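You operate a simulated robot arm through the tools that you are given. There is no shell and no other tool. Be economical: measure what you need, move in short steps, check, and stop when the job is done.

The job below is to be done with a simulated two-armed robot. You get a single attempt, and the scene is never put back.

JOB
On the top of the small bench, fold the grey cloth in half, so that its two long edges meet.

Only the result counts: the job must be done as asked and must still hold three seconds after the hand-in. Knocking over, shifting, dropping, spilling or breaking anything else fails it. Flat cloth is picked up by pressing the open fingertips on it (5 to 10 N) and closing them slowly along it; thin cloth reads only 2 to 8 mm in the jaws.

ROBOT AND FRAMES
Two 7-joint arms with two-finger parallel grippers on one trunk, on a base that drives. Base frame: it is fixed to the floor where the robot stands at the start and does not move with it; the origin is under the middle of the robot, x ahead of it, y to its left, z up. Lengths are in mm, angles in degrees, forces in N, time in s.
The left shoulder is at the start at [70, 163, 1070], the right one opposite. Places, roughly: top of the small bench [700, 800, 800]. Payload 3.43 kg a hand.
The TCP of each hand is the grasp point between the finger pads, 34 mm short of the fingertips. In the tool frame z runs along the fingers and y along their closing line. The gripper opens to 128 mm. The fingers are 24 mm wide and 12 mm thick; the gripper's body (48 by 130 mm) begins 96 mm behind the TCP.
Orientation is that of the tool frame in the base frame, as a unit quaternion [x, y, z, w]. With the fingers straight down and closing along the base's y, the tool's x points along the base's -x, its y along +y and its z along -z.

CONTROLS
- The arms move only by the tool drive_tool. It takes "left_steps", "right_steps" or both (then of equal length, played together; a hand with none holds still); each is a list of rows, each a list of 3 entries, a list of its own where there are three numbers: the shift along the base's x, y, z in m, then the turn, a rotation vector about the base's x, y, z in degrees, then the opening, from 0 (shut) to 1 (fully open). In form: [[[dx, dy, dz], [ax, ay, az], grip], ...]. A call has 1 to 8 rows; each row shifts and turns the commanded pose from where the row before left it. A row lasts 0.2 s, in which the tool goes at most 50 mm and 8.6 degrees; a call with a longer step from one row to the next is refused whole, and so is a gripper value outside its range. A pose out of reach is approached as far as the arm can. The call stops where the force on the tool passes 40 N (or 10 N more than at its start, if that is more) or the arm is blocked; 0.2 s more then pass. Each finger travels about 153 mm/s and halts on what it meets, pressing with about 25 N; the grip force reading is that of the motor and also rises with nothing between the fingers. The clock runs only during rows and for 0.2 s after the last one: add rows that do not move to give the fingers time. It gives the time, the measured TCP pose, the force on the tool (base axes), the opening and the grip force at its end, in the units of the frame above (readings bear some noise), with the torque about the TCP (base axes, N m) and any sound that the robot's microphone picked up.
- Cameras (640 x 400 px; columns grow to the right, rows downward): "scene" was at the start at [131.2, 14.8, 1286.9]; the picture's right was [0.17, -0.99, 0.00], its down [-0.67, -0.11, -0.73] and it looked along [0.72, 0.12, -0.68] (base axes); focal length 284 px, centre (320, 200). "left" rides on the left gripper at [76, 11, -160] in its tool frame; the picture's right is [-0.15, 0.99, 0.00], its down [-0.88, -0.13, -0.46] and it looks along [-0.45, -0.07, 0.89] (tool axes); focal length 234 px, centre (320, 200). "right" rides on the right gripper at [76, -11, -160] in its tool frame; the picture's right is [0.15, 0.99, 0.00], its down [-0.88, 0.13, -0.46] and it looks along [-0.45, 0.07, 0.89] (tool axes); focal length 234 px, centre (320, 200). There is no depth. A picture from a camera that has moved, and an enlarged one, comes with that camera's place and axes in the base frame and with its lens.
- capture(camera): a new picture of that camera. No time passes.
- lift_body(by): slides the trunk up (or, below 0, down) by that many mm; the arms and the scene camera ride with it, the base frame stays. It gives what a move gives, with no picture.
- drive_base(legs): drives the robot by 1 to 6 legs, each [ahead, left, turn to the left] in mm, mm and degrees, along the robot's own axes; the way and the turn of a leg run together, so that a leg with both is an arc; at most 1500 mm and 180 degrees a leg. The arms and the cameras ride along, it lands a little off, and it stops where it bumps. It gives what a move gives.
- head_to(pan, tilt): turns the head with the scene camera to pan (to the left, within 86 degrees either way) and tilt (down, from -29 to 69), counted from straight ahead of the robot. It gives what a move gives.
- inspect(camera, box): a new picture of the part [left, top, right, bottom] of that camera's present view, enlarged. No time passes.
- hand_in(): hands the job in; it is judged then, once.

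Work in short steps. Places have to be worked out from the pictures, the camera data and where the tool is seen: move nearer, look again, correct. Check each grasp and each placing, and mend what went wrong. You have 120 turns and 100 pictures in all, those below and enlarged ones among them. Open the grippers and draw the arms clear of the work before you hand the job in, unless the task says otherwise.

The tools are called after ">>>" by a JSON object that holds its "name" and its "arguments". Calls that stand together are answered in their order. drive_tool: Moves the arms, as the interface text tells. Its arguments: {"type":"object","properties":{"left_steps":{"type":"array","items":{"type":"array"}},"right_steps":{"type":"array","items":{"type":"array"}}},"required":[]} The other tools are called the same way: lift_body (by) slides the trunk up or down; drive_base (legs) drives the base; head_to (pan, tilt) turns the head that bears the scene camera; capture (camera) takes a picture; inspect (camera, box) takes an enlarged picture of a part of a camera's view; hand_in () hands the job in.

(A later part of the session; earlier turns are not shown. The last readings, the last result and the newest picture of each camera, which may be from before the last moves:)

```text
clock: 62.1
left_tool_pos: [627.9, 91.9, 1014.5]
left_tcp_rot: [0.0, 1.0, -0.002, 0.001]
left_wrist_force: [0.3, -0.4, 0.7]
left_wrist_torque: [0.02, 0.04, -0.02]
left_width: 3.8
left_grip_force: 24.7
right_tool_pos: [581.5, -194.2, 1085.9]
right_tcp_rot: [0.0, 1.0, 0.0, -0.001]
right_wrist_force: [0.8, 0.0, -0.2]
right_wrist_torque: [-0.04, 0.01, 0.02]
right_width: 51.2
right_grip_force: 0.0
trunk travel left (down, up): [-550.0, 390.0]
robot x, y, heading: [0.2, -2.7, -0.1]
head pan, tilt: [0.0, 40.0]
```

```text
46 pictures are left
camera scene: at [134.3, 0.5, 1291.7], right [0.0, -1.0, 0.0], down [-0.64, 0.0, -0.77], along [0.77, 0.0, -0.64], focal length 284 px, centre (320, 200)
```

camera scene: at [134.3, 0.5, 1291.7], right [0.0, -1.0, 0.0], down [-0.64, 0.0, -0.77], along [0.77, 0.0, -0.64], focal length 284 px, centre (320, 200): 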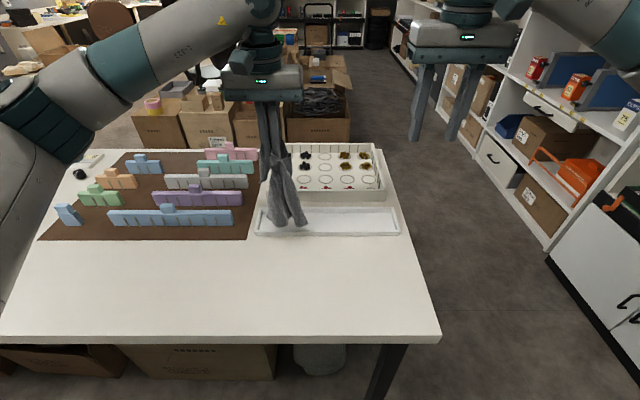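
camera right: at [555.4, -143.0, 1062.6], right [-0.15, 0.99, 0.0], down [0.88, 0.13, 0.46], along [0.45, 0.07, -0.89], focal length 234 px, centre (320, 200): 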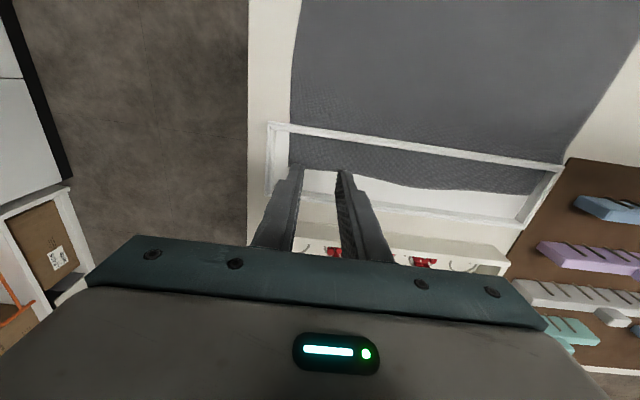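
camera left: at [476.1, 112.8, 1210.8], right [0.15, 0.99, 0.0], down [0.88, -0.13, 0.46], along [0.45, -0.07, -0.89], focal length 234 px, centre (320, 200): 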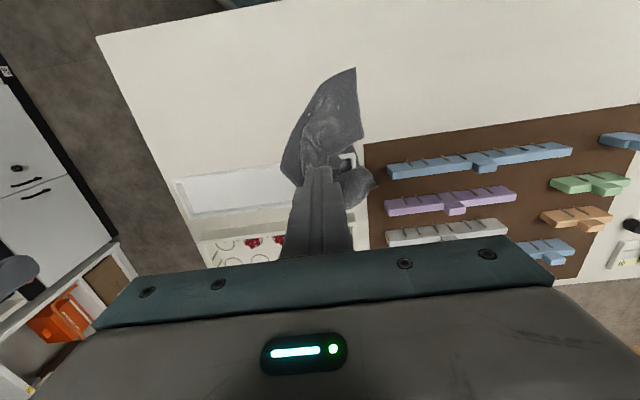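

The cloth is free and the tray in place. I raise it a little more and carry it over the clear bench in front.

>>> {"name": "drive_tool", "arguments": {"left_steps": [[[0, 0, 0.03], [0, 0, 0], 0.0], [[0, 0, 0.03], [0, 0, 0], 0.0], [[-0.03, 0, 0], [0, 0, 0], 0.0], [[-0.035, 0, 0], [0, 0, 0], 0.0], [[-0.035, 0, 0], [0, 0, 0], 0.0], [[-0.03, 0, 0], [0, 0, 0], 0.0], [[-0.02, 0, 0], [0, 0, 0], 0.0], [[0, 0, 0], [0, 0, 0], 0]]}}

>>> {"name": "inspect", "arguments": {"camera": "scene", "box": [180, 80, 440, 340]}}

```text
clock: 63.9
left_tool_pos: [477.5, 92.2, 1073.0]
left_tcp_rot: [0.0, 1.0, 0.0, -0.001]
left_wrist_force: [-0.2, -0.5, -0.8]
left_wrist_torque: [0.01, -0.02, 0.01]
left_width: 3.6
left_grip_force: 24.5
right_tool_pos: [582.3, -192.3, 1084.8]
right_tcp_rot: [0.0, 1.0, 0.0, 0.0]
right_wrist_force: [-0.6, -0.3, 0.5]
right_wrist_torque: [0.02, -0.03, 0.02]
right_width: 51.3
right_grip_force: 0.1
trunk travel left (down, up): [-550.0, 390.0]
robot x, y, heading: [-3.9, -4.2, 0.0]
head pan, tilt: [0.0, 40.0]
```

```text
1.54 times, centred on (310, 210) of scene
camera zoom: at [134.8, 1.0, 1291.5], right [0.0, -1.0, 0.0], down [-0.64, 0.0, -0.77], along [0.77, 0.0, -0.64], focal length 437 px, centre (335, 185)
```

zoom: 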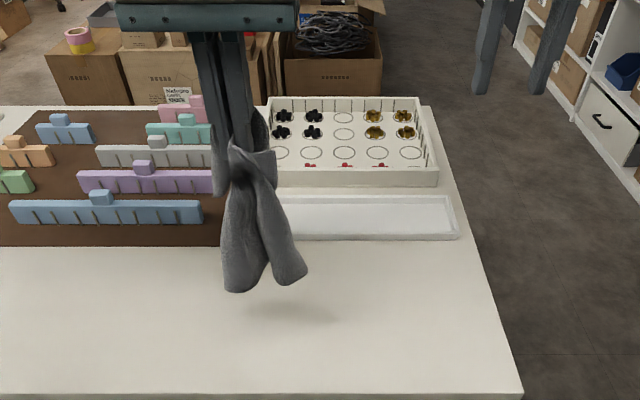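

It hangs gathered near its middle with two dangling corners. I check depth with the left hand camera before grabbing the right dangling corner with the right hand.

>>> {"name": "capture", "arguments": {"camera": "left"}}

>>> {"name": "capture", "arguments": {"camera": "right"}}

```text
44 pictures are left
camera left: at [400.3, 104.4, 1232.4], right [0.15, 0.99, 0.0], down [0.88, -0.13, 0.46], along [0.45, -0.07, -0.89], focal length 234 px, centre (320, 200)
```

left: 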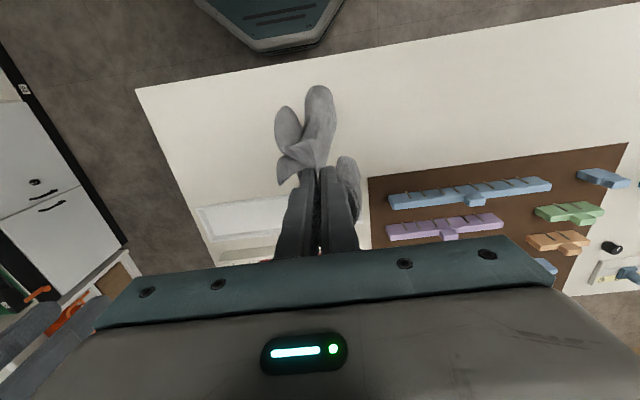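

```text
43 pictures are left
camera right: at [506.3, -204.5, 1244.2], right [-0.15, 0.99, 0.0], down [0.88, 0.13, 0.46], along [0.45, 0.07, -0.89], focal length 234 px, centre (320, 200)
```

right: 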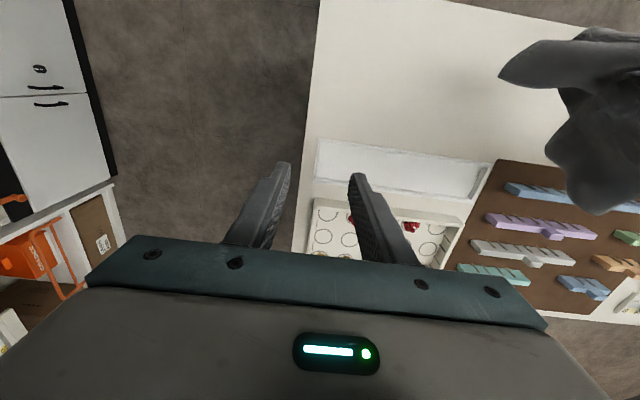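

Combining views, a corner dangles at roughly [447, 42, 888]. I turn the right gripper 90° so it closes along x and then tilt it to approach from the right.

>>> {"name": "drive_tool", "arguments": {"right_steps": [[[-0.015, 0, -0.01], [0, 0, 8.5], 0.5], [[-0.015, 0, -0.01], [0, 0, 8.5], 0.55], [[-0.015, 0, -0.01], [0, 0, 8.5], 0.55], [[-0.015, 0, -0.01], [0, 0, 8.5], 0.55], [[-0.015, 0, -0.01], [0, 0, 8.5], 0.55], [[-0.015, 0, -0.01], [0, 0, 8.5], 0.55], [[-0.015, 0, -0.01], [0, 0, 8.5], 0.55], [[-0.015, 0, -0.01], [0, 0, 8.5], 0.55]]}}

>>> {"name": "drive_tool", "arguments": {"right_steps": [[[0, 0, 0], [0, 0, 8.0], 0.55], [[0, 0, 0], [0, 0, 8.0], 0.55], [[0, 0, 0], [0, 0, 6], 0.55], [[0, 0, -0.01], [7.5, 0, 0], 0.55], [[0, 0, -0.01], [7.5, 0, 0], 0.55], [[0, 0, -0.01], [7.5, 0, 0], 0.55], [[0, 0, -0.01], [7.5, 0, 0], 0.55], [[0, 0, 0], [5, 0, 0], 0.55]]}}

>>> {"name": "capture", "arguments": {"camera": "right"}}

```text
clock: 65.7
left_tool_pos: [476.5, 93.1, 1072.5]
left_tcp_rot: [0.0, 1.0, 0.0, 0.0]
left_wrist_force: [-0.6, -0.7, -0.7]
left_wrist_torque: [0.01, 0.0, 0.02]
left_width: 3.7
left_grip_force: 24.6
right_tool_pos: [461.0, -195.6, 1002.3]
right_tcp_rot: [-0.56, 0.828, 0.001, 0.0]
right_wrist_force: [-0.2, 0.8, -0.5]
right_wrist_torque: [0.0, 0.0, 0.0]
right_width: 70.2
right_grip_force: 0.1
trunk travel left (down, up): [-550.0, 390.0]
robot x, y, heading: [0.6, -1.2, -0.2]
head pan, tilt: [0.0, 40.0]
```

```text
clock: 67.5
left_tool_pos: [477.2, 93.4, 1073.7]
left_tcp_rot: [-0.001, 1.0, 0.001, 0.001]
left_wrist_force: [-0.3, -0.7, -0.6]
left_wrist_torque: [0.01, -0.01, 0.0]
left_width: 3.7
left_grip_force: 24.9
right_tool_pos: [385.6, -145.8, 978.0]
right_tcp_rot: [-0.673, 0.675, 0.212, 0.213]
right_wrist_force: [0.9, 0.1, 0.0]
right_wrist_torque: [0.0, 0.0, -0.02]
right_width: 70.3
right_grip_force: 0.1
right hand out of reach, approached as far as the arm can: row 2, 3, 4, 5, 6, 7, 8
trunk travel left (down, up): [-550.0, 390.0]
robot x, y, heading: [1.5, 0.1, 0.1]
head pan, tilt: [0.0, 40.0]
```

```text
42 pictures are left
camera right: at [397.6, -300.7, 1064.6], right [-0.99, -0.12, -0.08], down [-0.13, 0.46, 0.88], along [-0.06, 0.88, -0.47], focal length 234 px, centre (320, 200)
```

right: 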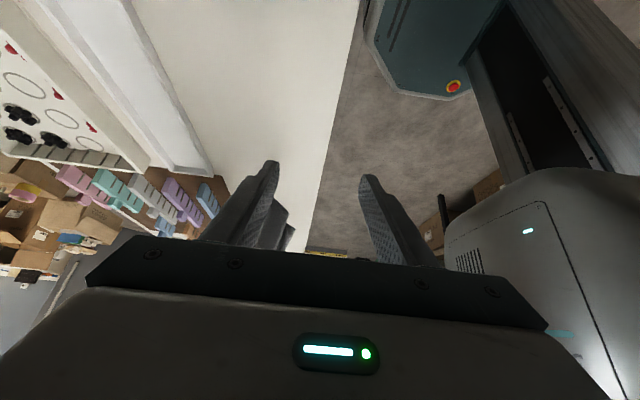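

That orientation is out of reach. I turn the right hand back to fingers-down and instead lay the cloth's dangling parts on the clear bench.

>>> {"name": "drive_tool", "arguments": {"right_steps": [[[0, 0, 0.01], [-7.5, 0, 0], 0.5], [[0, 0, 0.01], [-7.5, 0, 0], 0.5], [[0, 0, 0.01], [-7.5, 0, 0], 0.5], [[0, 0, 0.01], [-7.5, 0, 0], 0.4], [[0, 0, 0], [-5, 0, 0], 0.4], [[0, 0, 0], [0, 0, -8], 0.4], [[0, 0, 0], [0, 0, -8], 0.4], [[0, 0, 0], [0, 0, -6], 0.4]], "left_steps": [[[0, 0, -0.02], [0, 0, 0], 0], [[0, 0, -0.02], [0, 0, 0], 0], [[0, 0, -0.02], [0, 0, 0], 0], [[0, 0, -0.02], [0, 0, 0], 0], [[0, 0, -0.02], [0, 0, 0], 0], [[0, 0, 0], [0, 0, 0], 0], [[0, 0, 0], [0, 0, 0], 0], [[0, 0, 0], [0, 0, 0], 0]]}}

>>> {"name": "drive_tool", "arguments": {"right_steps": [[[0.015, 0, 0.01], [0, 0, -8.5], 0.4], [[0.015, 0, 0.01], [0, 0, -8.5], 0.4], [[0.015, 0, 0.01], [0, 0, -8.5], 0.4], [[0.01, 0, 0], [0, 0, -8.5], 0.4], [[0.01, 0, 0], [0, 0, -8.5], 0.4], [[0.01, 0, 0], [0, 0, -8.5], 0.4], [[0, 0, 0], [0, 0, -8.5], 0.4], [[0, 0, 0], [0, 0, -8.5], 0.4]], "left_steps": [[[0, 0.01, -0.015], [0, 0, 0], 0], [[0, 0.015, -0.015], [0, 0, 0], 0], [[0, 0.015, -0.015], [0, 0, 0], 0], [[0, 0.015, -0.015], [0, 0, 0], 0], [[0, 0.015, -0.015], [0, 0, 0], 0], [[0, 0.015, -0.015], [0, 0, 0], 0], [[0, 0.015, -0.015], [0, 0, 0], 0], [[0, 0.015, -0.01], [0, 0, 0], 0]]}}

>>> {"name": "inspect", "arguments": {"camera": "scene", "box": [180, 80, 440, 340]}}

```text
clock: 69.3
left_tool_pos: [477.2, 94.2, 971.2]
left_tcp_rot: [0.0, 1.0, 0.001, 0.0]
left_wrist_force: [0.5, -0.3, 0.4]
left_wrist_torque: [0.04, 0.01, 0.0]
left_width: 3.5
left_grip_force: 25.1
right_tool_pos: [386.9, -146.3, 1017.2]
right_tcp_rot: [-0.559, 0.829, 0.0, 0.0]
right_wrist_force: [-0.4, 0.4, -0.2]
right_wrist_torque: [-0.01, 0.0, 0.0]
right_width: 51.2
right_grip_force: 0.0
trunk travel left (down, up): [-550.0, 390.0]
robot x, y, heading: [-1.2, 1.6, -0.0]
head pan, tilt: [0.0, 40.0]
```

```text
clock: 71.1
left_tool_pos: [477.6, 210.1, 857.7]
left_tcp_rot: [0.0, 1.0, -0.001, 0.0]
left_wrist_force: [0.6, 0.5, 0.0]
left_wrist_torque: [0.01, -0.01, 0.0]
left_width: 3.5
left_grip_force: 25.0
right_tool_pos: [461.5, -143.3, 1046.8]
right_tcp_rot: [0.002, 1.0, -0.001, 0.0]
right_wrist_force: [0.2, 0.7, 0.4]
right_wrist_torque: [-0.03, 0.01, -0.01]
right_width: 51.3
right_grip_force: 0.2
trunk travel left (down, up): [-550.0, 390.0]
robot x, y, heading: [-3.0, -1.5, 0.0]
head pan, tilt: [0.0, 40.0]
```

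```text
1.54 times, centred on (310, 210) of scene
camera zoom: at [134.4, 1.7, 1291.6], right [0.0, -1.0, 0.0], down [-0.64, 0.0, -0.77], along [0.77, 0.0, -0.64], focal length 437 px, centre (335, 185)
```

zoom: 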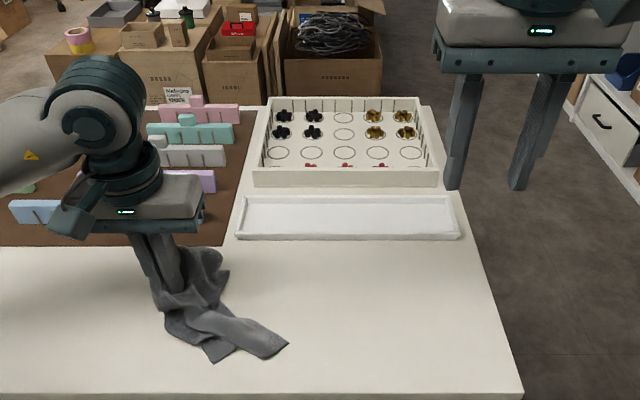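

Good: the trailing end lies on the bench with a corner at about [427, 60]. I drag a bit further left to straighten it and take a closer look.

>>> {"name": "drive_tool", "arguments": {"left_steps": [[[-0.005, 0.015, -0.005], [0, 0, 0], 0], [[-0.005, 0.015, -0.005], [0, 0, 0], 0], [[0, 0.015, -0.005], [0, 0, 0], 0], [[0, 0.015, -0.005], [0, 0, 0], 0], [[0, 0.015, 0], [0, 0, 0], 0]]}}

>>> {"name": "inspect", "arguments": {"camera": "scene", "box": [200, 180, 380, 330]}}

```text
clock: 72.3
left_tool_pos: [468.4, 283.4, 838.7]
left_tcp_rot: [0.0, 1.0, 0.0, 0.0]
left_wrist_force: [0.1, -0.1, -0.2]
left_wrist_torque: [0.0, -0.01, -0.02]
left_width: 3.4
left_grip_force: 24.1
right_tool_pos: [461.9, -143.2, 1049.0]
right_tcp_rot: [0.001, 1.0, 0.0, 0.001]
right_wrist_force: [-0.3, 0.2, 0.1]
right_wrist_torque: [-0.03, 0.02, 0.01]
right_width: 51.1
right_grip_force: 0.0
trunk travel left (down, up): [-550.0, 390.0]
robot x, y, heading: [1.1, -1.0, -0.2]
head pan, tilt: [0.0, 40.0]
```

```text
2.67 times, centred on (290, 255) of scene
camera zoom: at [134.3, 1.4, 1291.6], right [0.0, -1.0, 0.0], down [-0.64, 0.0, -0.77], along [0.77, 0.0, -0.64], focal length 758 px, centre (400, 53)
```

zoom: 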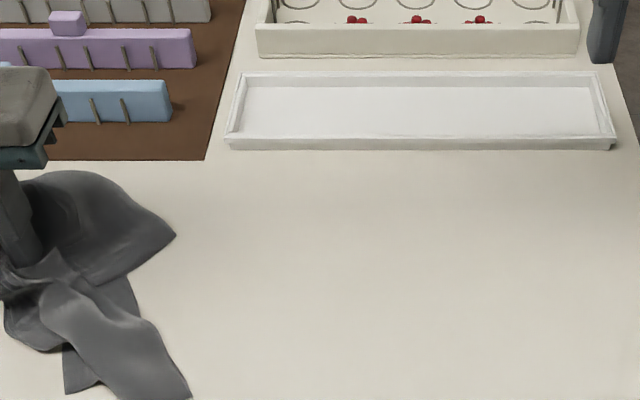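

I turn the head to see the whole cloth.

>>> {"name": "head_to", "arguments": {"pan": 28, "tilt": 50}}

>>> {"name": "inspect", "arguments": {"camera": "scene", "box": [200, 110, 440, 290]}}

```text
clock: 73.2
left_tool_pos: [468.9, 284.4, 839.6]
left_tcp_rot: [0.0, 1.0, 0.0, 0.0]
left_wrist_force: [0.4, 0.0, 0.4]
left_wrist_torque: [0.03, 0.0, 0.0]
left_width: 3.6
left_grip_force: 24.8
right_tool_pos: [461.9, -144.2, 1048.2]
right_tcp_rot: [0.0, 1.0, 0.0, -0.001]
right_wrist_force: [0.3, 0.3, 0.5]
right_wrist_torque: [0.0, 0.01, 0.0]
right_width: 51.2
right_grip_force: 0.0
trunk travel left (down, up): [-550.0, 390.0]
robot x, y, heading: [0.2, 0.1, 0.0]
head pan, tilt: [28.0, 50.0]
```

```text
2.22 times, centred on (320, 200) of scene
camera zoom: at [117.5, 37.2, 1277.4], right [0.47, -0.88, 0.0], down [-0.68, -0.36, -0.64], along [0.57, 0.3, -0.77], focal length 632 px, centre (320, 200)
```

zoom: 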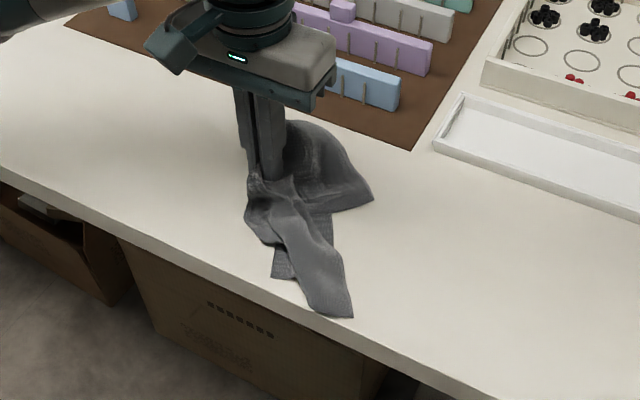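

I release the left hand and lift it away, then look at the settled cloth to pick corners.

>>> {"name": "drive_tool", "arguments": {"left_steps": [[[0, 0, 0], [0, 0, 0], 0.1], [[0, 0, 0], [0, 0, 0], 0.2], [[0, 0, 0.03], [0, 0, 0], 0.2], [[0, 0.0, 0.05], [0, 0, 0], 0.2], [[0, 0.03, 0.04], [0, 0, 0], 0.36], [[0, 0.045, 0.01], [0, 0, 0], 0.36], [[0, 0.045, 0.01], [0, 0, 0], 0.36], [[0, 0.04, 0], [0, 0, 0], 0.36]]}}

>>> {"name": "inspect", "arguments": {"camera": "scene", "box": [230, 130, 430, 280]}}

```text
clock: 75.0
left_tool_pos: [467.4, 446.8, 976.6]
left_tcp_rot: [0.001, 1.0, -0.001, 0.0]
left_wrist_force: [0.1, 0.2, -0.1]
left_wrist_torque: [-0.05, 0.04, -0.02]
left_width: 46.3
left_grip_force: 0.1
right_tool_pos: [461.2, -142.5, 1048.0]
right_tcp_rot: [0.0, 1.0, -0.001, 0.0]
right_wrist_force: [-0.6, 0.7, 0.9]
right_wrist_torque: [-0.02, -0.02, 0.01]
right_width: 51.3
right_grip_force: 0.1
trunk travel left (down, up): [-550.0, 390.0]
robot x, y, heading: [2.0, -0.5, 0.0]
head pan, tilt: [28.0, 50.0]
```

```text
2.67 times, centred on (330, 205) of scene
camera zoom: at [117.0, 38.5, 1277.4], right [0.47, -0.88, 0.0], down [-0.68, -0.36, -0.64], along [0.57, 0.3, -0.77], focal length 758 px, centre (293, 187)
```

zoom: 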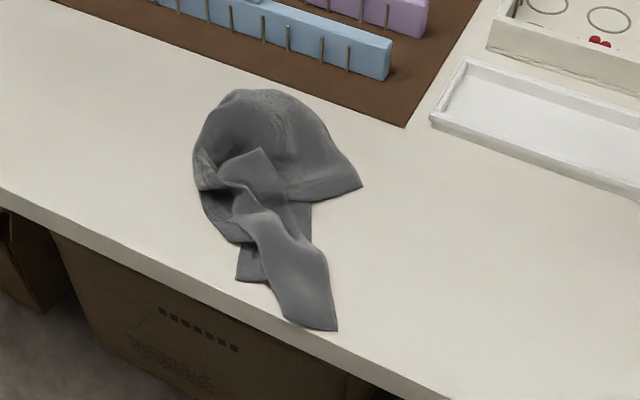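

B (top flap, lower right) is cleanly exposed; its strip is centred near [397, 173]. I bring the right hand over it.

>>> {"name": "drive_tool", "arguments": {"right_steps": [[[-0.008, 0.0395, -0.02], [0, 0, 0], 0.3], [[-0.008, 0.0395, -0.025], [0, 0, 0], 0.3], [[-0.008, 0.0395, -0.025], [0, 0, 0], 0.3], [[-0.008, 0.0395, -0.025], [0, 0, 0], 0.3], [[-0.008, 0.0395, -0.025], [0, 0, 0], 0.3], [[-0.008, 0.0395, -0.025], [0, 0, 0], 0.3], [[-0.008, 0.0395, -0.025], [0, 0, 0], 0.3], [[-0.008, 0.0395, -0.028], [0, 0, 0], 0.3]]}}

>>> {"name": "inspect", "arguments": {"camera": "scene", "box": [230, 130, 430, 280]}}

```text
clock: 76.8
left_tool_pos: [469.2, 445.3, 977.7]
left_tcp_rot: [0.0, 1.0, -0.001, 0.0]
left_wrist_force: [0.1, 0.0, -0.3]
left_wrist_torque: [-0.01, 0.0, -0.03]
left_width: 46.2
left_grip_force: 0.1
right_tool_pos: [400.9, 171.4, 846.3]
right_tcp_rot: [0.0, 1.0, -0.001, 0.0]
right_wrist_force: [-0.4, 0.2, 0.1]
right_wrist_torque: [-0.02, 0.0, 0.0]
right_width: 38.5
right_grip_force: 0.1
trunk travel left (down, up): [-550.0, 390.0]
robot x, y, heading: [0.2, 1.3, 0.0]
head pan, tilt: [28.0, 50.0]
```

```text
2.67 times, centred on (330, 205) of scene
camera zoom: at [117.5, 38.8, 1277.3], right [0.47, -0.88, 0.0], down [-0.68, -0.36, -0.64], along [0.57, 0.3, -0.77], focal length 758 px, centre (293, 187)
```

zoom: 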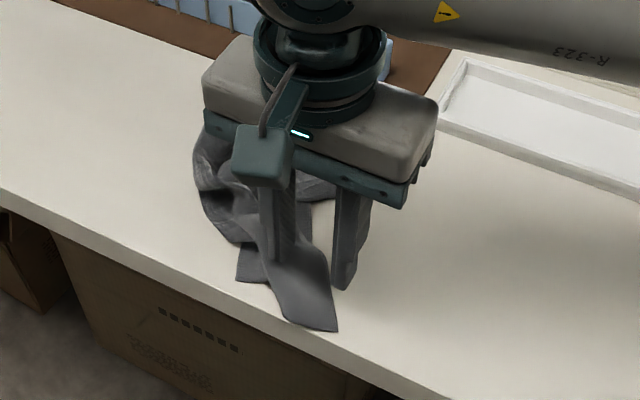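

The fingers will straddle the strip nicely. I lower to the table with slightly wider opening.

>>> {"name": "drive_tool", "arguments": {"right_steps": [[[0, 0.004, -0.01], [0, 0, 0], 0.34], [[0, 0, -0.01], [0, 0, 0], 0.34], [[0, 0, -0.008], [0, 0, 0], 0.34], [[0, 0, -0.002], [0, 0, 0], 0.34], [[0, 0, 0], [0, 0, 0], 0.34]]}}

```text
clock: 78.0
left_tool_pos: [468.3, 445.2, 978.3]
left_tcp_rot: [0.0, 1.0, 0.001, 0.0]
left_wrist_force: [-0.4, -0.3, -0.4]
left_wrist_torque: [0.0, -0.01, 0.0]
left_width: 46.0
left_grip_force: 0.1
right_tool_pos: [398.1, 174.7, 820.8]
right_tcp_rot: [0.0, 1.0, 0.0, 0.0]
right_wrist_force: [2.1, -0.9, 5.1]
right_wrist_torque: [0.12, -0.15, -0.06]
right_width: 43.4
right_grip_force: 0.0
trunk travel left (down, up): [-550.0, 390.0]
robot x, y, heading: [2.3, -0.9, 0.1]
head pan, tilt: [28.0, 50.0]
```

5 N already (multi-layer). I close slowly, pressing slightly.

>>> {"name": "drive_tool", "arguments": {"right_steps": [[[0, 0, -0.001], [0, 0, 0], 0.3], [[0, 0, -0.001], [0, 0, 0], 0.26], [[0, 0, 0], [0, 0, 0], 0.22], [[0, 0, 0], [0, 0, 0], 0.18], [[0, 0, 0], [0, 0, 0], 0.14], [[0, 0, 0], [0, 0, 0], 0.1], [[0, 0, 0], [0, 0, 0], 0.05], [[0, 0, 0], [0, 0, 0], 0.0]]}}

>>> {"name": "drive_tool", "arguments": {"right_steps": [[[0, 0, 0], [0, 0, 0], 0.0], [[0, 0, 0.005], [0, 0, 0], 0.0], [[0.005, -0.01, 0.02], [0, 0, 0], 0.0], [[0.005, -0.015, 0.02], [0, 0, 0], 0.0]]}}

>>> {"name": "inspect", "arguments": {"camera": "scene", "box": [230, 130, 430, 280]}}

```text
clock: 79.8
left_tool_pos: [466.6, 446.1, 978.3]
left_tcp_rot: [0.0, 1.0, -0.001, 0.001]
left_wrist_force: [-0.4, 0.6, 0.2]
left_wrist_torque: [0.02, 0.01, -0.03]
left_width: 45.8
left_grip_force: 0.0
right_tool_pos: [398.2, 174.6, 818.7]
right_tcp_rot: [0.0, 1.0, 0.0, 0.0]
right_wrist_force: [-1.1, 5.0, 27.2]
right_wrist_torque: [0.31, -0.25, 0.06]
right_width: 0.1
right_grip_force: 24.9
trunk travel left (down, up): [-550.0, 390.0]
robot x, y, heading: [-0.5, -1.0, 0.1]
head pan, tilt: [28.0, 50.0]
```

```text
clock: 80.8
left_tool_pos: [469.1, 444.8, 977.5]
left_tcp_rot: [0.0, 1.0, 0.0, -0.001]
left_wrist_force: [-0.1, -1.1, 0.0]
left_wrist_torque: [-0.03, -0.02, 0.02]
left_width: 46.1
left_grip_force: 0.2
right_tool_pos: [410.1, 145.6, 862.7]
right_tcp_rot: [0.001, 1.0, 0.0, -0.001]
right_wrist_force: [0.2, -0.5, -0.3]
right_wrist_torque: [0.01, 0.01, -0.01]
right_width: 0.0
right_grip_force: 24.8
trunk travel left (down, up): [-550.0, 390.0]
robot x, y, heading: [-1.9, -0.5, 0.1]
head pan, tilt: [28.0, 50.0]
```

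```text
2.67 times, centred on (330, 205) of scene
camera zoom: at [117.6, 36.8, 1277.2], right [0.47, -0.88, 0.0], down [-0.68, -0.36, -0.64], along [0.57, 0.3, -0.77], focal length 758 px, centre (293, 187)
```

zoom: 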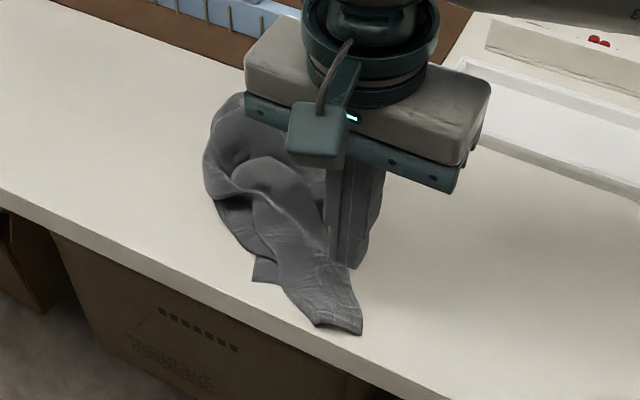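

Missed: only one finger pressed since the layers were uneven. The flap end is now flatter; I open, reposition over its axis at about [397, 164], and press lightly.

>>> {"name": "drive_tool", "arguments": {"right_steps": [[[-0.006, 0.006, 0.01], [0, 0, 0], 0.15], [[-0.007, 0.006, 0], [0, 0, 0], 0.31], [[0, 0.006, -0.02], [0, 0, 0], 0.31], [[0, 0, -0.02], [0, 0, 0], 0.31], [[0, 0, -0.01], [0, 0, 0], 0.31], [[0, 0, -0.003], [0, 0, 0], 0.31]]}}

>>> {"name": "inspect", "arguments": {"camera": "scene", "box": [270, 160, 400, 260]}}

```text
clock: 82.2
left_tool_pos: [468.1, 444.4, 977.9]
left_tcp_rot: [0.001, 1.0, 0.0, 0.0]
left_wrist_force: [0.1, 0.0, 0.2]
left_wrist_torque: [0.04, 0.01, -0.01]
left_width: 46.0
left_grip_force: 0.0
right_tool_pos: [394.5, 167.0, 818.0]
right_tcp_rot: [0.0, 1.0, 0.001, 0.001]
right_wrist_force: [1.4, -1.2, 6.5]
right_wrist_torque: [0.12, -0.15, -0.05]
right_width: 39.4
right_grip_force: 0.0
trunk travel left (down, up): [-550.0, 390.0]
robot x, y, heading: [3.7, 0.8, -0.3]
head pan, tilt: [28.0, 50.0]
```

```text
4.00 times, centred on (335, 210) of scene
camera zoom: at [117.0, 36.8, 1277.6], right [0.47, -0.88, 0.0], down [-0.68, -0.36, -0.64], along [0.57, 0.3, -0.77], focal length 1137 px, centre (260, 160)
```

zoom: 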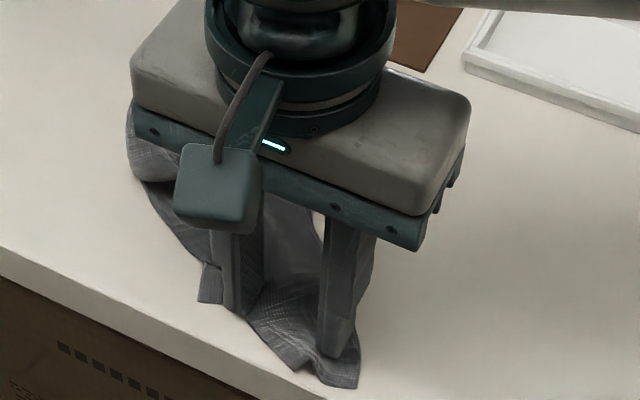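

Both fingers are over the flap. I close slowly with slight extra descent.

>>> {"name": "drive_tool", "arguments": {"right_steps": [[[0, 0, -0.001], [0, 0, 0], 0.28], [[0, 0, -0.0005], [0, 0, 0], 0.24], [[0, 0, 0], [0, 0, 0], 0.2], [[0, 0, 0], [0, 0, 0], 0.16], [[0, 0, 0], [0, 0, 0], 0.12], [[0, 0, 0], [0, 0, 0], 0.08], [[0, 0, 0], [0, 0, 0], 0.04], [[0, 0, 0], [0, 0, 0], 0.0]]}}

>>> {"name": "drive_tool", "arguments": {"right_steps": [[[0, 0, 0], [0, 0, 0], 0.0], [[0, 0, 0], [0, 0, 0], 0.0]]}}

>>> {"name": "inspect", "arguments": {"camera": "scene", "box": [270, 160, 400, 260]}}

```text
clock: 84.0
left_tool_pos: [468.0, 443.6, 978.3]
left_tcp_rot: [0.0, 1.0, 0.0, 0.0]
left_wrist_force: [0.3, -0.4, 0.6]
left_wrist_torque: [-0.03, -0.03, -0.02]
left_width: 46.2
left_grip_force: 0.1
right_tool_pos: [394.2, 166.7, 818.2]
right_tcp_rot: [0.0, 1.0, 0.001, 0.001]
right_wrist_force: [2.4, 1.6, 30.9]
right_wrist_torque: [0.12, -0.38, 0.04]
right_width: 0.0
right_grip_force: 25.1
trunk travel left (down, up): [-550.0, 390.0]
robot x, y, heading: [-1.5, 1.4, 0.2]
head pan, tilt: [28.0, 50.0]
```

```text
clock: 84.6
left_tool_pos: [466.5, 444.9, 978.2]
left_tcp_rot: [0.0, 1.0, 0.001, 0.001]
left_wrist_force: [-0.5, 1.0, 0.0]
left_wrist_torque: [-0.01, -0.01, 0.0]
left_width: 45.8
left_grip_force: 0.1
right_tool_pos: [395.7, 168.1, 818.9]
right_tcp_rot: [0.0, 1.0, 0.001, 0.001]
right_wrist_force: [2.8, 1.0, 34.2]
right_wrist_torque: [0.13, -0.43, 0.03]
right_width: 0.0
right_grip_force: 24.1
trunk travel left (down, up): [-550.0, 390.0]
robot x, y, heading: [2.4, 0.9, -0.2]
head pan, tilt: [28.0, 50.0]
```

```text
4.00 times, centred on (335, 210) of scene
camera zoom: at [115.6, 36.5, 1277.7], right [0.47, -0.88, 0.0], down [-0.68, -0.36, -0.64], along [0.57, 0.3, -0.77], focal length 1137 px, centre (260, 160)
```

zoom: 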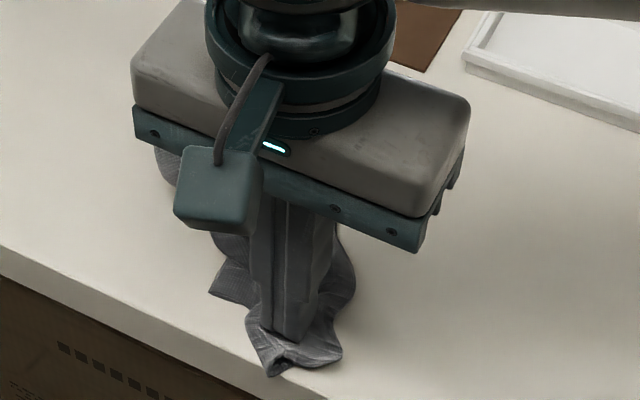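

The cloth bunched beneath the closing tips (34 N). I retry, rising a little while closing so the bunch enters between the fingers.

>>> {"name": "drive_tool", "arguments": {"right_steps": [[[0, 0, 0.015], [0, 0, 0], 0.0], [[0, 0, 0.0], [0, 0, 0], 0.25], [[0, 0, 0.0], [0, 0, 0], 0.36], [[0, 0, -0.01], [0, 0, 0], 0.36], [[0, 0, -0.003], [0, 0, 0], 0.36], [[0, 0, 0], [0, 0, 0], 0.36]]}}

>>> {"name": "inspect", "arguments": {"camera": "scene", "box": [270, 160, 400, 260]}}

```text
clock: 86.0
left_tool_pos: [466.6, 445.5, 977.3]
left_tcp_rot: [-0.001, 1.0, 0.0, 0.0]
left_wrist_force: [0.1, -0.3, -0.3]
left_wrist_torque: [-0.03, 0.02, 0.03]
left_width: 46.0
left_grip_force: 0.1
right_tool_pos: [395.7, 168.6, 818.3]
right_tcp_rot: [0.0, 1.0, 0.0, -0.001]
right_wrist_force: [-1.5, -1.3, 8.4]
right_wrist_torque: [0.16, -0.06, 0.01]
right_width: 45.6
right_grip_force: 0.0
trunk travel left (down, up): [-550.0, 390.0]
robot x, y, heading: [0.8, 0.9, -0.0]
head pan, tilt: [28.0, 50.0]
```

```text
4.00 times, centred on (335, 210) of scene
camera zoom: at [116.9, 37.0, 1277.5], right [0.47, -0.88, 0.0], down [-0.68, -0.36, -0.64], along [0.57, 0.3, -0.77], focal length 1137 px, centre (260, 160)
```

zoom: 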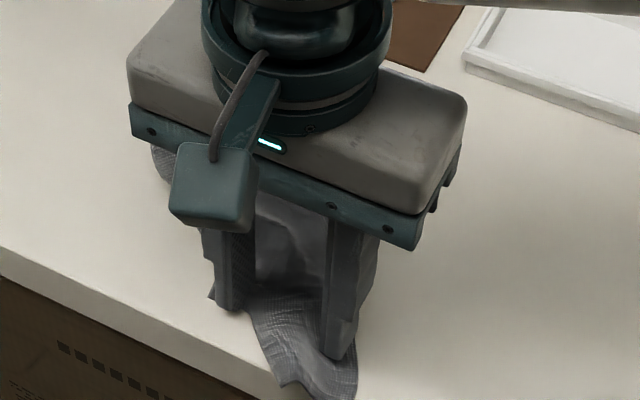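

>>> {"name": "drive_tool", "arguments": {"right_steps": [[[0, 0, -0.0003], [0, 0, 0], 0.31], [[0, 0, 0], [0, 0, 0], 0.26], [[0, 0, 0.0002], [0, 0, 0], 0.21], [[0, 0, 0.0005], [0, 0, 0], 0.16]]}}

```text
clock: 87.0
left_tool_pos: [467.3, 444.1, 977.8]
left_tcp_rot: [0.0, 1.0, -0.001, 0.0]
left_wrist_force: [-0.2, -0.5, -0.8]
left_wrist_torque: [0.02, 0.01, 0.02]
left_width: 45.8
left_grip_force: 0.0
right_tool_pos: [395.4, 167.8, 819.1]
right_tcp_rot: [0.0, 1.0, 0.001, 0.0]
right_wrist_force: [2.0, 0.5, 5.3]
right_wrist_torque: [-0.02, -0.06, 0.0]
right_width: 21.2
right_grip_force: 1.3
trunk travel left (down, up): [-550.0, 390.0]
robot x, y, heading: [1.3, 0.0, 0.1]
head pan, tilt: [28.0, 50.0]
```

Force 5 N with a small grip load appearing; I finish closing.

>>> {"name": "drive_tool", "arguments": {"right_steps": [[[0, 0, 0.0002], [0, 0, 0], 0.12], [[0, 0, 0.0002], [0, 0, 0], 0.08], [[0, 0, 0.0002], [0, 0, 0], 0.04], [[0, 0, 0], [0, 0, 0], 0.0], [[0, 0, 0], [0, 0, 0], 0.0], [[0, 0, 0], [0, 0, 0], 0.0]]}}

```text
clock: 88.4
left_tool_pos: [468.0, 444.6, 978.8]
left_tcp_rot: [0.001, 1.0, 0.0, 0.0]
left_wrist_force: [0.3, 0.8, 0.6]
left_wrist_torque: [-0.02, 0.01, -0.01]
left_width: 46.2
left_grip_force: 0.1
right_tool_pos: [396.2, 168.6, 820.0]
right_tcp_rot: [0.0, 1.0, 0.0, 0.0]
right_wrist_force: [0.7, 2.3, 10.2]
right_wrist_torque: [0.14, -0.11, 0.04]
right_width: 9.4
right_grip_force: 24.4
trunk travel left (down, up): [-550.0, 390.0]
robot x, y, heading: [1.1, -3.3, -0.0]
head pan, tilt: [28.0, 50.0]
```

A solid grip (9.4 mm): light force plus rising works. I lift and look.

>>> {"name": "drive_tool", "arguments": {"right_steps": [[[0.005, 0, 0.02], [0, 0, 0], 0.0], [[0.01, 0, 0.03], [0, 0, 0], 0.0], [[0.01, -0.01, 0.035], [0, 0, 0], 0.0], [[0.01, -0.02, 0.035], [0, 0, 0], 0.0], [[0.01, -0.03, 0.035], [0, 0, 0], 0.0], [[0.01, -0.03, 0.035], [0, 0, 0], 0.0], [[0.01, -0.03, 0.035], [0, 0, 0], 0.0], [[0, -0.02, 0.03], [0, 0, 0], 0]]}}

>>> {"name": "head_to", "arguments": {"pan": 5, "tilt": 42}}

>>> {"name": "inspect", "arguments": {"camera": "scene", "box": [160, 60, 460, 310]}}

```text
clock: 90.2
left_tool_pos: [468.8, 445.0, 978.5]
left_tcp_rot: [0.0, 1.0, 0.0, 0.0]
left_wrist_force: [0.9, 0.0, 0.0]
left_wrist_torque: [0.0, -0.03, -0.03]
left_width: 46.3
left_grip_force: 0.0
right_tool_pos: [462.1, 24.9, 1075.9]
right_tcp_rot: [0.0, 1.0, -0.001, 0.0]
right_wrist_force: [0.6, 0.0, 0.1]
right_wrist_torque: [0.01, 0.02, -0.02]
right_width: 2.3
right_grip_force: 24.9
trunk travel left (down, up): [-550.0, 390.0]
robot x, y, heading: [-0.3, -0.6, 0.1]
head pan, tilt: [28.0, 50.0]
```

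```text
clock: 91.1
left_tool_pos: [468.2, 445.0, 977.2]
left_tcp_rot: [0.0, 1.0, 0.0, 0.0]
left_wrist_force: [0.2, 0.5, 1.0]
left_wrist_torque: [0.0, -0.04, 0.02]
left_width: 46.2
left_grip_force: 0.0
right_tool_pos: [462.7, 25.2, 1074.3]
right_tcp_rot: [0.001, 1.0, 0.0, 0.0]
right_wrist_force: [-0.1, -0.4, 0.1]
right_wrist_torque: [-0.03, 0.01, -0.03]
right_width: 2.0
right_grip_force: 24.8
trunk travel left (down, up): [-550.0, 390.0]
robot x, y, heading: [0.5, -0.6, 0.3]
head pan, tilt: [5.0, 42.0]
```

```text
1.60 times, centred on (310, 185) of scene
camera zoom: at [132.7, 8.4, 1288.6], right [0.09, -1.0, 0.0], down [-0.67, -0.06, -0.74], along [0.74, 0.07, -0.67], focal length 455 px, centre (336, 224)
```

zoom: 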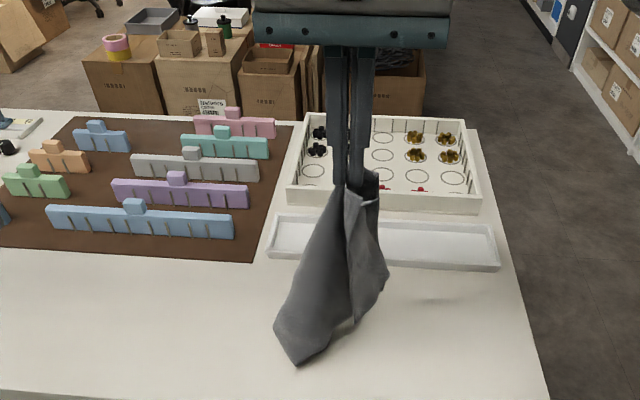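

It hangs neatly from a corner. I lay it down by lowering while moving to the right, so it trails out to the left on the clear bench.

>>> {"name": "drive_tool", "arguments": {"right_steps": [[[0, -0.01, -0.03], [0, 0, 0], 0.0], [[0, -0.015, -0.03], [0, 0, 0], 0.0], [[0.0, -0.02, -0.03], [0, 0, 0], 0.0], [[0.0, -0.025, -0.03], [0, 0, 0], 0.0], [[0.0, -0.03, -0.03], [0, 0, 0], 0.0], [[0.0, -0.03, -0.03], [0, 0, 0], 0.0], [[0.0, -0.03, -0.03], [0, 0, 0], 0.0], [[0, -0.03, -0.025], [0, 0, 0], 0]]}}

>>> {"name": "inspect", "arguments": {"camera": "scene", "box": [160, 110, 460, 360]}}

```text
clock: 92.9
left_tool_pos: [467.8, 443.6, 978.6]
left_tcp_rot: [0.0, 1.0, 0.001, 0.0]
left_wrist_force: [0.0, -0.2, 0.4]
left_wrist_torque: [0.05, 0.01, 0.01]
left_width: 46.3
left_grip_force: 0.1
right_tool_pos: [457.5, -167.2, 842.6]
right_tcp_rot: [0.0, 1.0, 0.001, 0.0]
right_wrist_force: [0.1, -0.4, 0.2]
right_wrist_torque: [0.03, -0.03, -0.02]
right_width: 2.1
right_grip_force: 24.9
trunk travel left (down, up): [-550.0, 390.0]
robot x, y, heading: [-4.2, -2.9, -0.1]
head pan, tilt: [5.0, 42.0]
```

```text
1.60 times, centred on (310, 235) of scene
camera zoom: at [132.5, 7.0, 1288.7], right [0.09, -1.0, 0.0], down [-0.67, -0.06, -0.74], along [0.74, 0.07, -0.67], focal length 455 px, centre (336, 144)
```

zoom: 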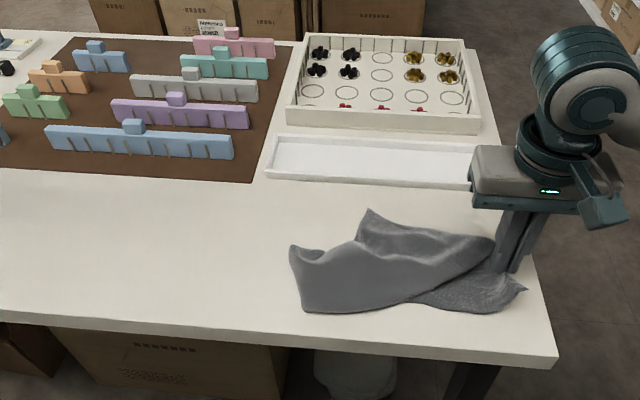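

Nicely spread. I zoom in to identify corners.

>>> {"name": "inspect", "arguments": {"camera": "scene", "box": [280, 190, 420, 320]}}

>>> {"name": "inspect", "arguments": {"camera": "right", "box": [200, 0, 640, 270]}}

```text
3.08 times, centred on (350, 255) of scene
camera zoom: at [132.5, 7.0, 1288.7], right [0.09, -1.0, 0.0], down [-0.67, -0.06, -0.74], along [0.74, 0.07, -0.67], focal length 875 px, centre (228, 31)
```

zoom: 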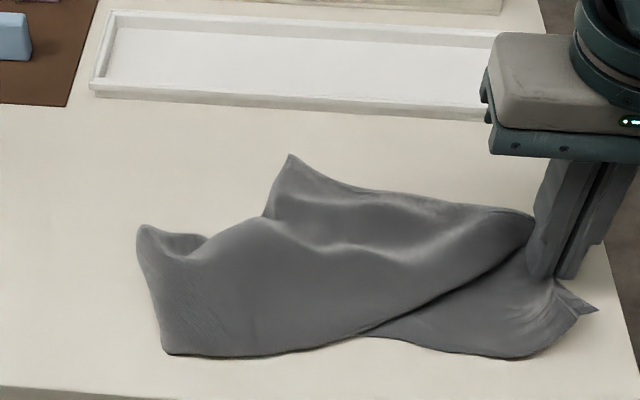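

```text
1.45 times, centred on (420, 135) of right
camera zoom: at [383.3, -178.4, 1001.6], right [-0.15, 0.99, 0.0], down [0.88, 0.13, 0.46], along [0.45, 0.07, -0.89], focal length 341 px, centre (174, 294)
```

zoom: 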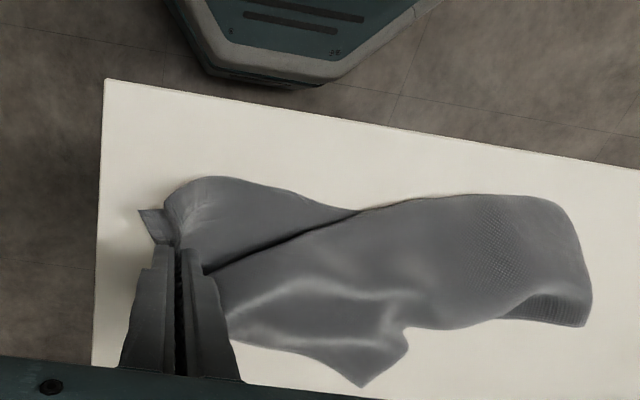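

I'll take the near-left corner (about [394, 71]) with the left hand, pinching around [410, 43]. Moving the left hand above it.

>>> {"name": "drive_tool", "arguments": {"left_steps": [[[-0.007, -0.047, 0], [0, 0, 0], 0.32], [[-0.007, -0.047, 0], [0, 0, 0], 0.32], [[-0.007, -0.047, 0], [0, 0, 0], 0.32], [[-0.007, -0.047, 0], [0, 0, 0], 0.32], [[-0.007, -0.047, 0], [0, 0, 0], 0.32], [[-0.007, -0.047, 0], [0, 0, 0], 0.32], [[-0.007, -0.047, 0], [0, 0, 0], 0.32], [[-0.007, -0.047, 0], [0, 0, 0], 0.32]]}}

>>> {"name": "drive_tool", "arguments": {"left_steps": [[[-0.001, -0.026, -0.04], [0, 0, 0], 0.32], [[0, 0, -0.045], [0, 0, 0], 0.32], [[0, 0, -0.04], [0, 0, 0], 0.32]]}}

>>> {"name": "inspect", "arguments": {"camera": "scene", "box": [280, 190, 420, 320]}}

```text
clock: 94.7
left_tool_pos: [416.0, 64.1, 977.7]
left_tcp_rot: [-0.002, 1.0, 0.001, 0.0]
left_wrist_force: [0.1, 0.8, 1.0]
left_wrist_torque: [0.0, -0.03, 0.0]
left_width: 41.0
left_grip_force: 0.0
right_tool_pos: [459.6, -168.0, 842.1]
right_tcp_rot: [0.0, 1.0, 0.001, 0.0]
right_wrist_force: [0.2, 0.2, -0.3]
right_wrist_torque: [0.0, -0.01, 0.01]
right_width: 2.0
right_grip_force: 24.9
trunk travel left (down, up): [-550.0, 390.0]
robot x, y, heading: [-1.7, -1.6, -0.3]
head pan, tilt: [5.0, 42.0]
```

```text
clock: 95.5
left_tool_pos: [415.3, 37.3, 853.9]
left_tcp_rot: [-0.001, 1.0, 0.0, 0.0]
left_wrist_force: [-0.2, -0.3, -0.7]
left_wrist_torque: [0.01, 0.0, 0.0]
left_width: 40.9
left_grip_force: 0.2
right_tool_pos: [459.3, -166.4, 841.3]
right_tcp_rot: [0.0, 1.0, 0.0, 0.0]
right_wrist_force: [-0.5, -1.1, -0.8]
right_wrist_torque: [0.0, -0.02, 0.01]
right_width: 2.2
right_grip_force: 24.9
trunk travel left (down, up): [-550.0, 390.0]
robot x, y, heading: [-0.5, 1.5, 0.2]
head pan, tilt: [5.0, 42.0]
```

```text
3.08 times, centred on (350, 255) of scene
camera zoom: at [133.4, 8.0, 1288.6], right [0.09, -1.0, 0.0], down [-0.67, -0.06, -0.74], along [0.74, 0.07, -0.67], focal length 875 px, centre (228, 31)
```

zoom: 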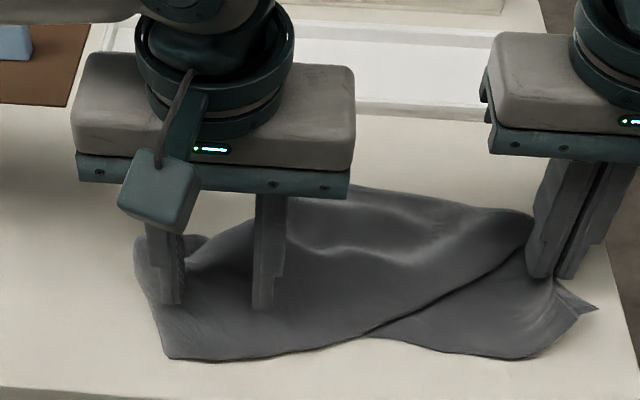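

Good alignment. I lower to just above contact.

>>> {"name": "drive_tool", "arguments": {"left_steps": [[[0.004, -0.003, -0.015], [0, 0, 0], 0.32], [[0, 0, -0.012], [0, 0, 0], 0.32], [[0, 0, -0.007], [0, 0, 0], 0.32], [[0, 0, -0.002], [0, 0, 0], 0.32], [[0, 0, 0], [0, 0, 0], 0.32]]}}

```text
clock: 96.7
left_tool_pos: [416.0, 37.6, 816.0]
left_tcp_rot: [0.0, 1.0, -0.001, 0.0]
left_wrist_force: [1.1, -0.1, 4.0]
left_wrist_torque: [0.01, 0.04, -0.02]
left_width: 40.9
left_grip_force: 0.0
right_tool_pos: [457.3, -165.5, 842.9]
right_tcp_rot: [0.0, 1.0, 0.0, 0.0]
right_wrist_force: [0.6, 0.9, -0.7]
right_wrist_torque: [-0.01, 0.0, -0.06]
right_width: 2.3
right_grip_force: 24.7
trunk travel left (down, up): [-550.0, 390.0]
robot x, y, heading: [2.3, -1.2, 0.1]
head pan, tilt: [5.0, 42.0]
```

4 N. I add 0.3 mm and close with slight rise as force builds.

>>> {"name": "drive_tool", "arguments": {"left_steps": [[[0, 0, -0.0004], [0, 0, 0], 0.28], [[0, 0, 0], [0, 0, 0], 0.24], [[0, 0, 0], [0, 0, 0], 0.2], [[0, 0, 0.0003], [0, 0, 0], 0.16]]}}

>>> {"name": "inspect", "arguments": {"camera": "scene", "box": [280, 210, 380, 300]}}

```text
clock: 97.7
left_tool_pos: [415.6, 39.2, 816.1]
left_tcp_rot: [0.0, 1.0, 0.001, 0.0]
left_wrist_force: [0.7, -0.7, 3.5]
left_wrist_torque: [-0.02, 0.04, 0.0]
left_width: 20.4
left_grip_force: 0.1
right_tool_pos: [459.7, -164.9, 842.6]
right_tcp_rot: [0.0, 1.0, 0.001, 0.0]
right_wrist_force: [0.0, 0.1, 0.4]
right_wrist_torque: [-0.01, -0.03, -0.01]
right_width: 2.2
right_grip_force: 25.4
trunk travel left (down, up): [-550.0, 390.0]
robot x, y, heading: [-3.6, 0.5, -0.3]
head pan, tilt: [5.0, 42.0]
```

```text
4.44 times, centred on (330, 255) of scene
camera zoom: at [132.7, 8.2, 1288.6], right [0.09, -1.0, 0.0], down [-0.67, -0.06, -0.74], along [0.74, 0.06, -0.67], focal length 1263 px, centre (276, -44)
```

zoom: 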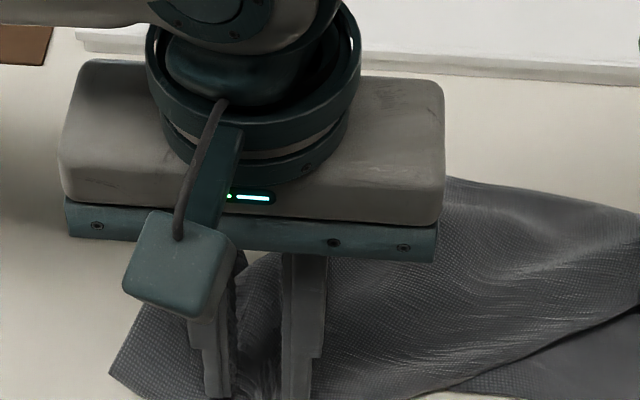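

>>> {"name": "drive_tool", "arguments": {"left_steps": [[[0, 0, -0.0004], [0, 0, 0], 0.13], [[0, 0, 0], [0, 0, 0], 0.1], [[0, 0, 0], [0, 0, 0], 0.06], [[0, 0, 0], [0, 0, 0], 0.02], [[0, 0, 0], [0, 0, 0], 0.0], [[0, 0, 0], [0, 0, 0], 0.0]]}}

```text
clock: 99.1
left_tool_pos: [414.3, 38.6, 816.2]
left_tcp_rot: [0.001, 1.0, 0.0, 0.0]
left_wrist_force: [-0.4, -0.1, 1.4]
left_wrist_torque: [-0.01, 0.01, 0.01]
left_width: 0.2
left_grip_force: 24.8
right_tool_pos: [459.1, -165.1, 841.6]
right_tcp_rot: [0.001, 1.0, 0.001, 0.0]
right_wrist_force: [0.2, 0.9, 0.3]
right_wrist_torque: [-0.02, 0.01, -0.03]
right_width: 2.1
right_grip_force: 25.1
trunk travel left (down, up): [-550.0, 390.0]
robot x, y, heading: [-4.0, -0.4, 0.1]
head pan, tilt: [5.0, 42.0]
```

Too light this time. I reopen to 46 mm and press to ~9 N.

>>> {"name": "drive_tool", "arguments": {"left_steps": [[[0, 0, 0.01], [0, 0, 0], 0.0], [[0.002, -0.004, 0], [0, 0, 0], 0.2], [[0, 0, 0], [0, 0, 0], 0.38], [[0, 0, -0.008], [0, 0, 0], 0.38], [[0, 0, -0.003], [0, 0, 0], 0.38], [[0, 0, 0], [0, 0, 0], 0.38]]}}

>>> {"name": "inspect", "arguments": {"camera": "scene", "box": [280, 210, 380, 300]}}

```text
clock: 100.5
left_tool_pos: [416.0, 35.5, 816.6]
left_tcp_rot: [0.0, 1.0, -0.001, 0.001]
left_wrist_force: [0.4, 2.8, 21.6]
left_wrist_torque: [0.37, 0.08, -0.04]
left_width: 48.8
left_grip_force: 0.0
right_tool_pos: [458.1, -165.8, 843.5]
right_tcp_rot: [0.0, 1.0, 0.0, 0.001]
right_wrist_force: [0.7, 0.3, -0.3]
right_wrist_torque: [0.0, -0.04, -0.01]
right_width: 2.2
right_grip_force: 25.7
trunk travel left (down, up): [-550.0, 390.0]
robot x, y, heading: [-1.3, 5.1, -0.1]
head pan, tilt: [5.0, 42.0]
```

```text
4.44 times, centred on (330, 255) of scene
camera zoom: at [131.3, 8.4, 1289.1], right [0.09, -1.0, 0.0], down [-0.67, -0.06, -0.74], along [0.74, 0.06, -0.67], focal length 1263 px, centre (276, -44)
```

zoom: 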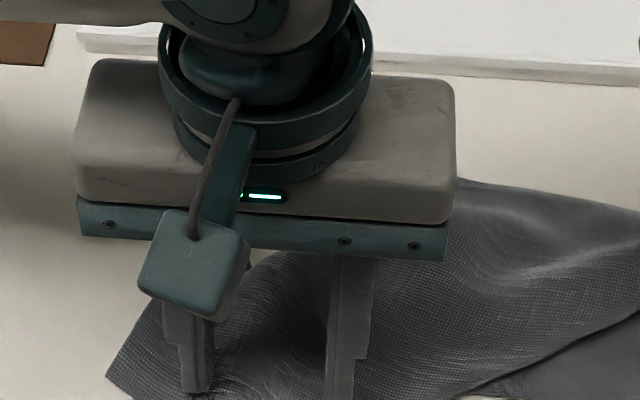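

21 N: back off 0.7 mm, then close, checking midway.

>>> {"name": "drive_tool", "arguments": {"left_steps": [[[0, 0, 0.0007], [0, 0, 0], 0.34], [[0, 0, 0], [0, 0, 0], 0.29], [[0, 0, 0], [0, 0, 0], 0.24], [[0, 0, 0], [0, 0, 0], 0.19]]}}

```text
clock: 101.5
left_tool_pos: [415.7, 34.0, 817.0]
left_tcp_rot: [0.0, 1.0, 0.0, 0.001]
left_wrist_force: [1.2, -2.3, 24.6]
left_wrist_torque: [0.11, 0.08, 0.04]
left_width: 22.6
left_grip_force: 0.1
right_tool_pos: [457.4, -165.4, 843.2]
right_tcp_rot: [0.0, 1.0, -0.001, 0.0]
right_wrist_force: [0.6, 0.4, -1.1]
right_wrist_torque: [0.02, 0.01, 0.05]
right_width: 2.1
right_grip_force: 25.0
trunk travel left (down, up): [-550.0, 390.0]
robot x, y, heading: [0.8, -0.2, -0.4]
head pan, tilt: [5.0, 42.0]
```

Force is 25 N; I rise 1.2 mm in total while finishing.

>>> {"name": "drive_tool", "arguments": {"left_steps": [[[0, 0, 0.0008], [0, 0, 0], 0.15], [[0, 0, 0.0003], [0, 0, 0], 0.11], [[0, 0, 0.0002], [0, 0, 0], 0.07], [[0, 0, 0], [0, 0, 0], 0.03], [[0, 0, 0], [0, 0, 0], 0.0], [[0, 0, 0], [0, 0, 0], 0.0]]}}

```text
clock: 102.9
left_tool_pos: [416.7, 36.5, 817.4]
left_tcp_rot: [0.0, 1.0, -0.001, 0.0]
left_wrist_force: [-0.4, -1.2, -0.2]
left_wrist_torque: [0.0, 0.01, 0.01]
left_width: 0.1
left_grip_force: 25.2
right_tool_pos: [459.2, -167.1, 842.5]
right_tcp_rot: [0.0, 1.0, 0.001, 0.0]
right_wrist_force: [0.0, -0.2, -0.1]
right_wrist_torque: [0.02, 0.0, -0.02]
right_width: 2.2
right_grip_force: 25.1
trunk travel left (down, up): [-550.0, 390.0]
robot x, y, heading: [2.2, -3.3, -0.1]
head pan, tilt: [5.0, 42.0]
```

Missed again, lifted too soon. I retry with an intermediate height held constant.

>>> {"name": "drive_tool", "arguments": {"left_steps": [[[0, 0, 0.01], [0, 0, 0], 0.0], [[0.003, -0.002, 0], [0, 0, 0], 0.2], [[0, 0, 0], [0, 0, 0], 0.38], [[0, 0, -0.009], [0, 0, 0], 0.38], [[0, 0, -0.0022], [0, 0, 0], 0.38], [[0, 0, 0], [0, 0, 0], 0.38]]}}

```text
clock: 104.3
left_tool_pos: [420.9, 33.3, 816.1]
left_tcp_rot: [0.0, 1.0, 0.001, 0.001]
left_wrist_force: [0.9, 0.4, 6.5]
left_wrist_torque: [-0.1, -0.05, 0.02]
left_width: 48.3
left_grip_force: 0.1
right_tool_pos: [459.0, -165.0, 843.1]
right_tcp_rot: [0.0, 1.0, 0.0, 0.0]
right_wrist_force: [-0.9, 0.3, 1.2]
right_wrist_torque: [0.0, -0.02, 0.0]
right_width: 2.0
right_grip_force: 25.3
trunk travel left (down, up): [-550.0, 390.0]
robot x, y, heading: [0.5, -4.2, 0.0]
head pan, tilt: [5.0, 42.0]
```

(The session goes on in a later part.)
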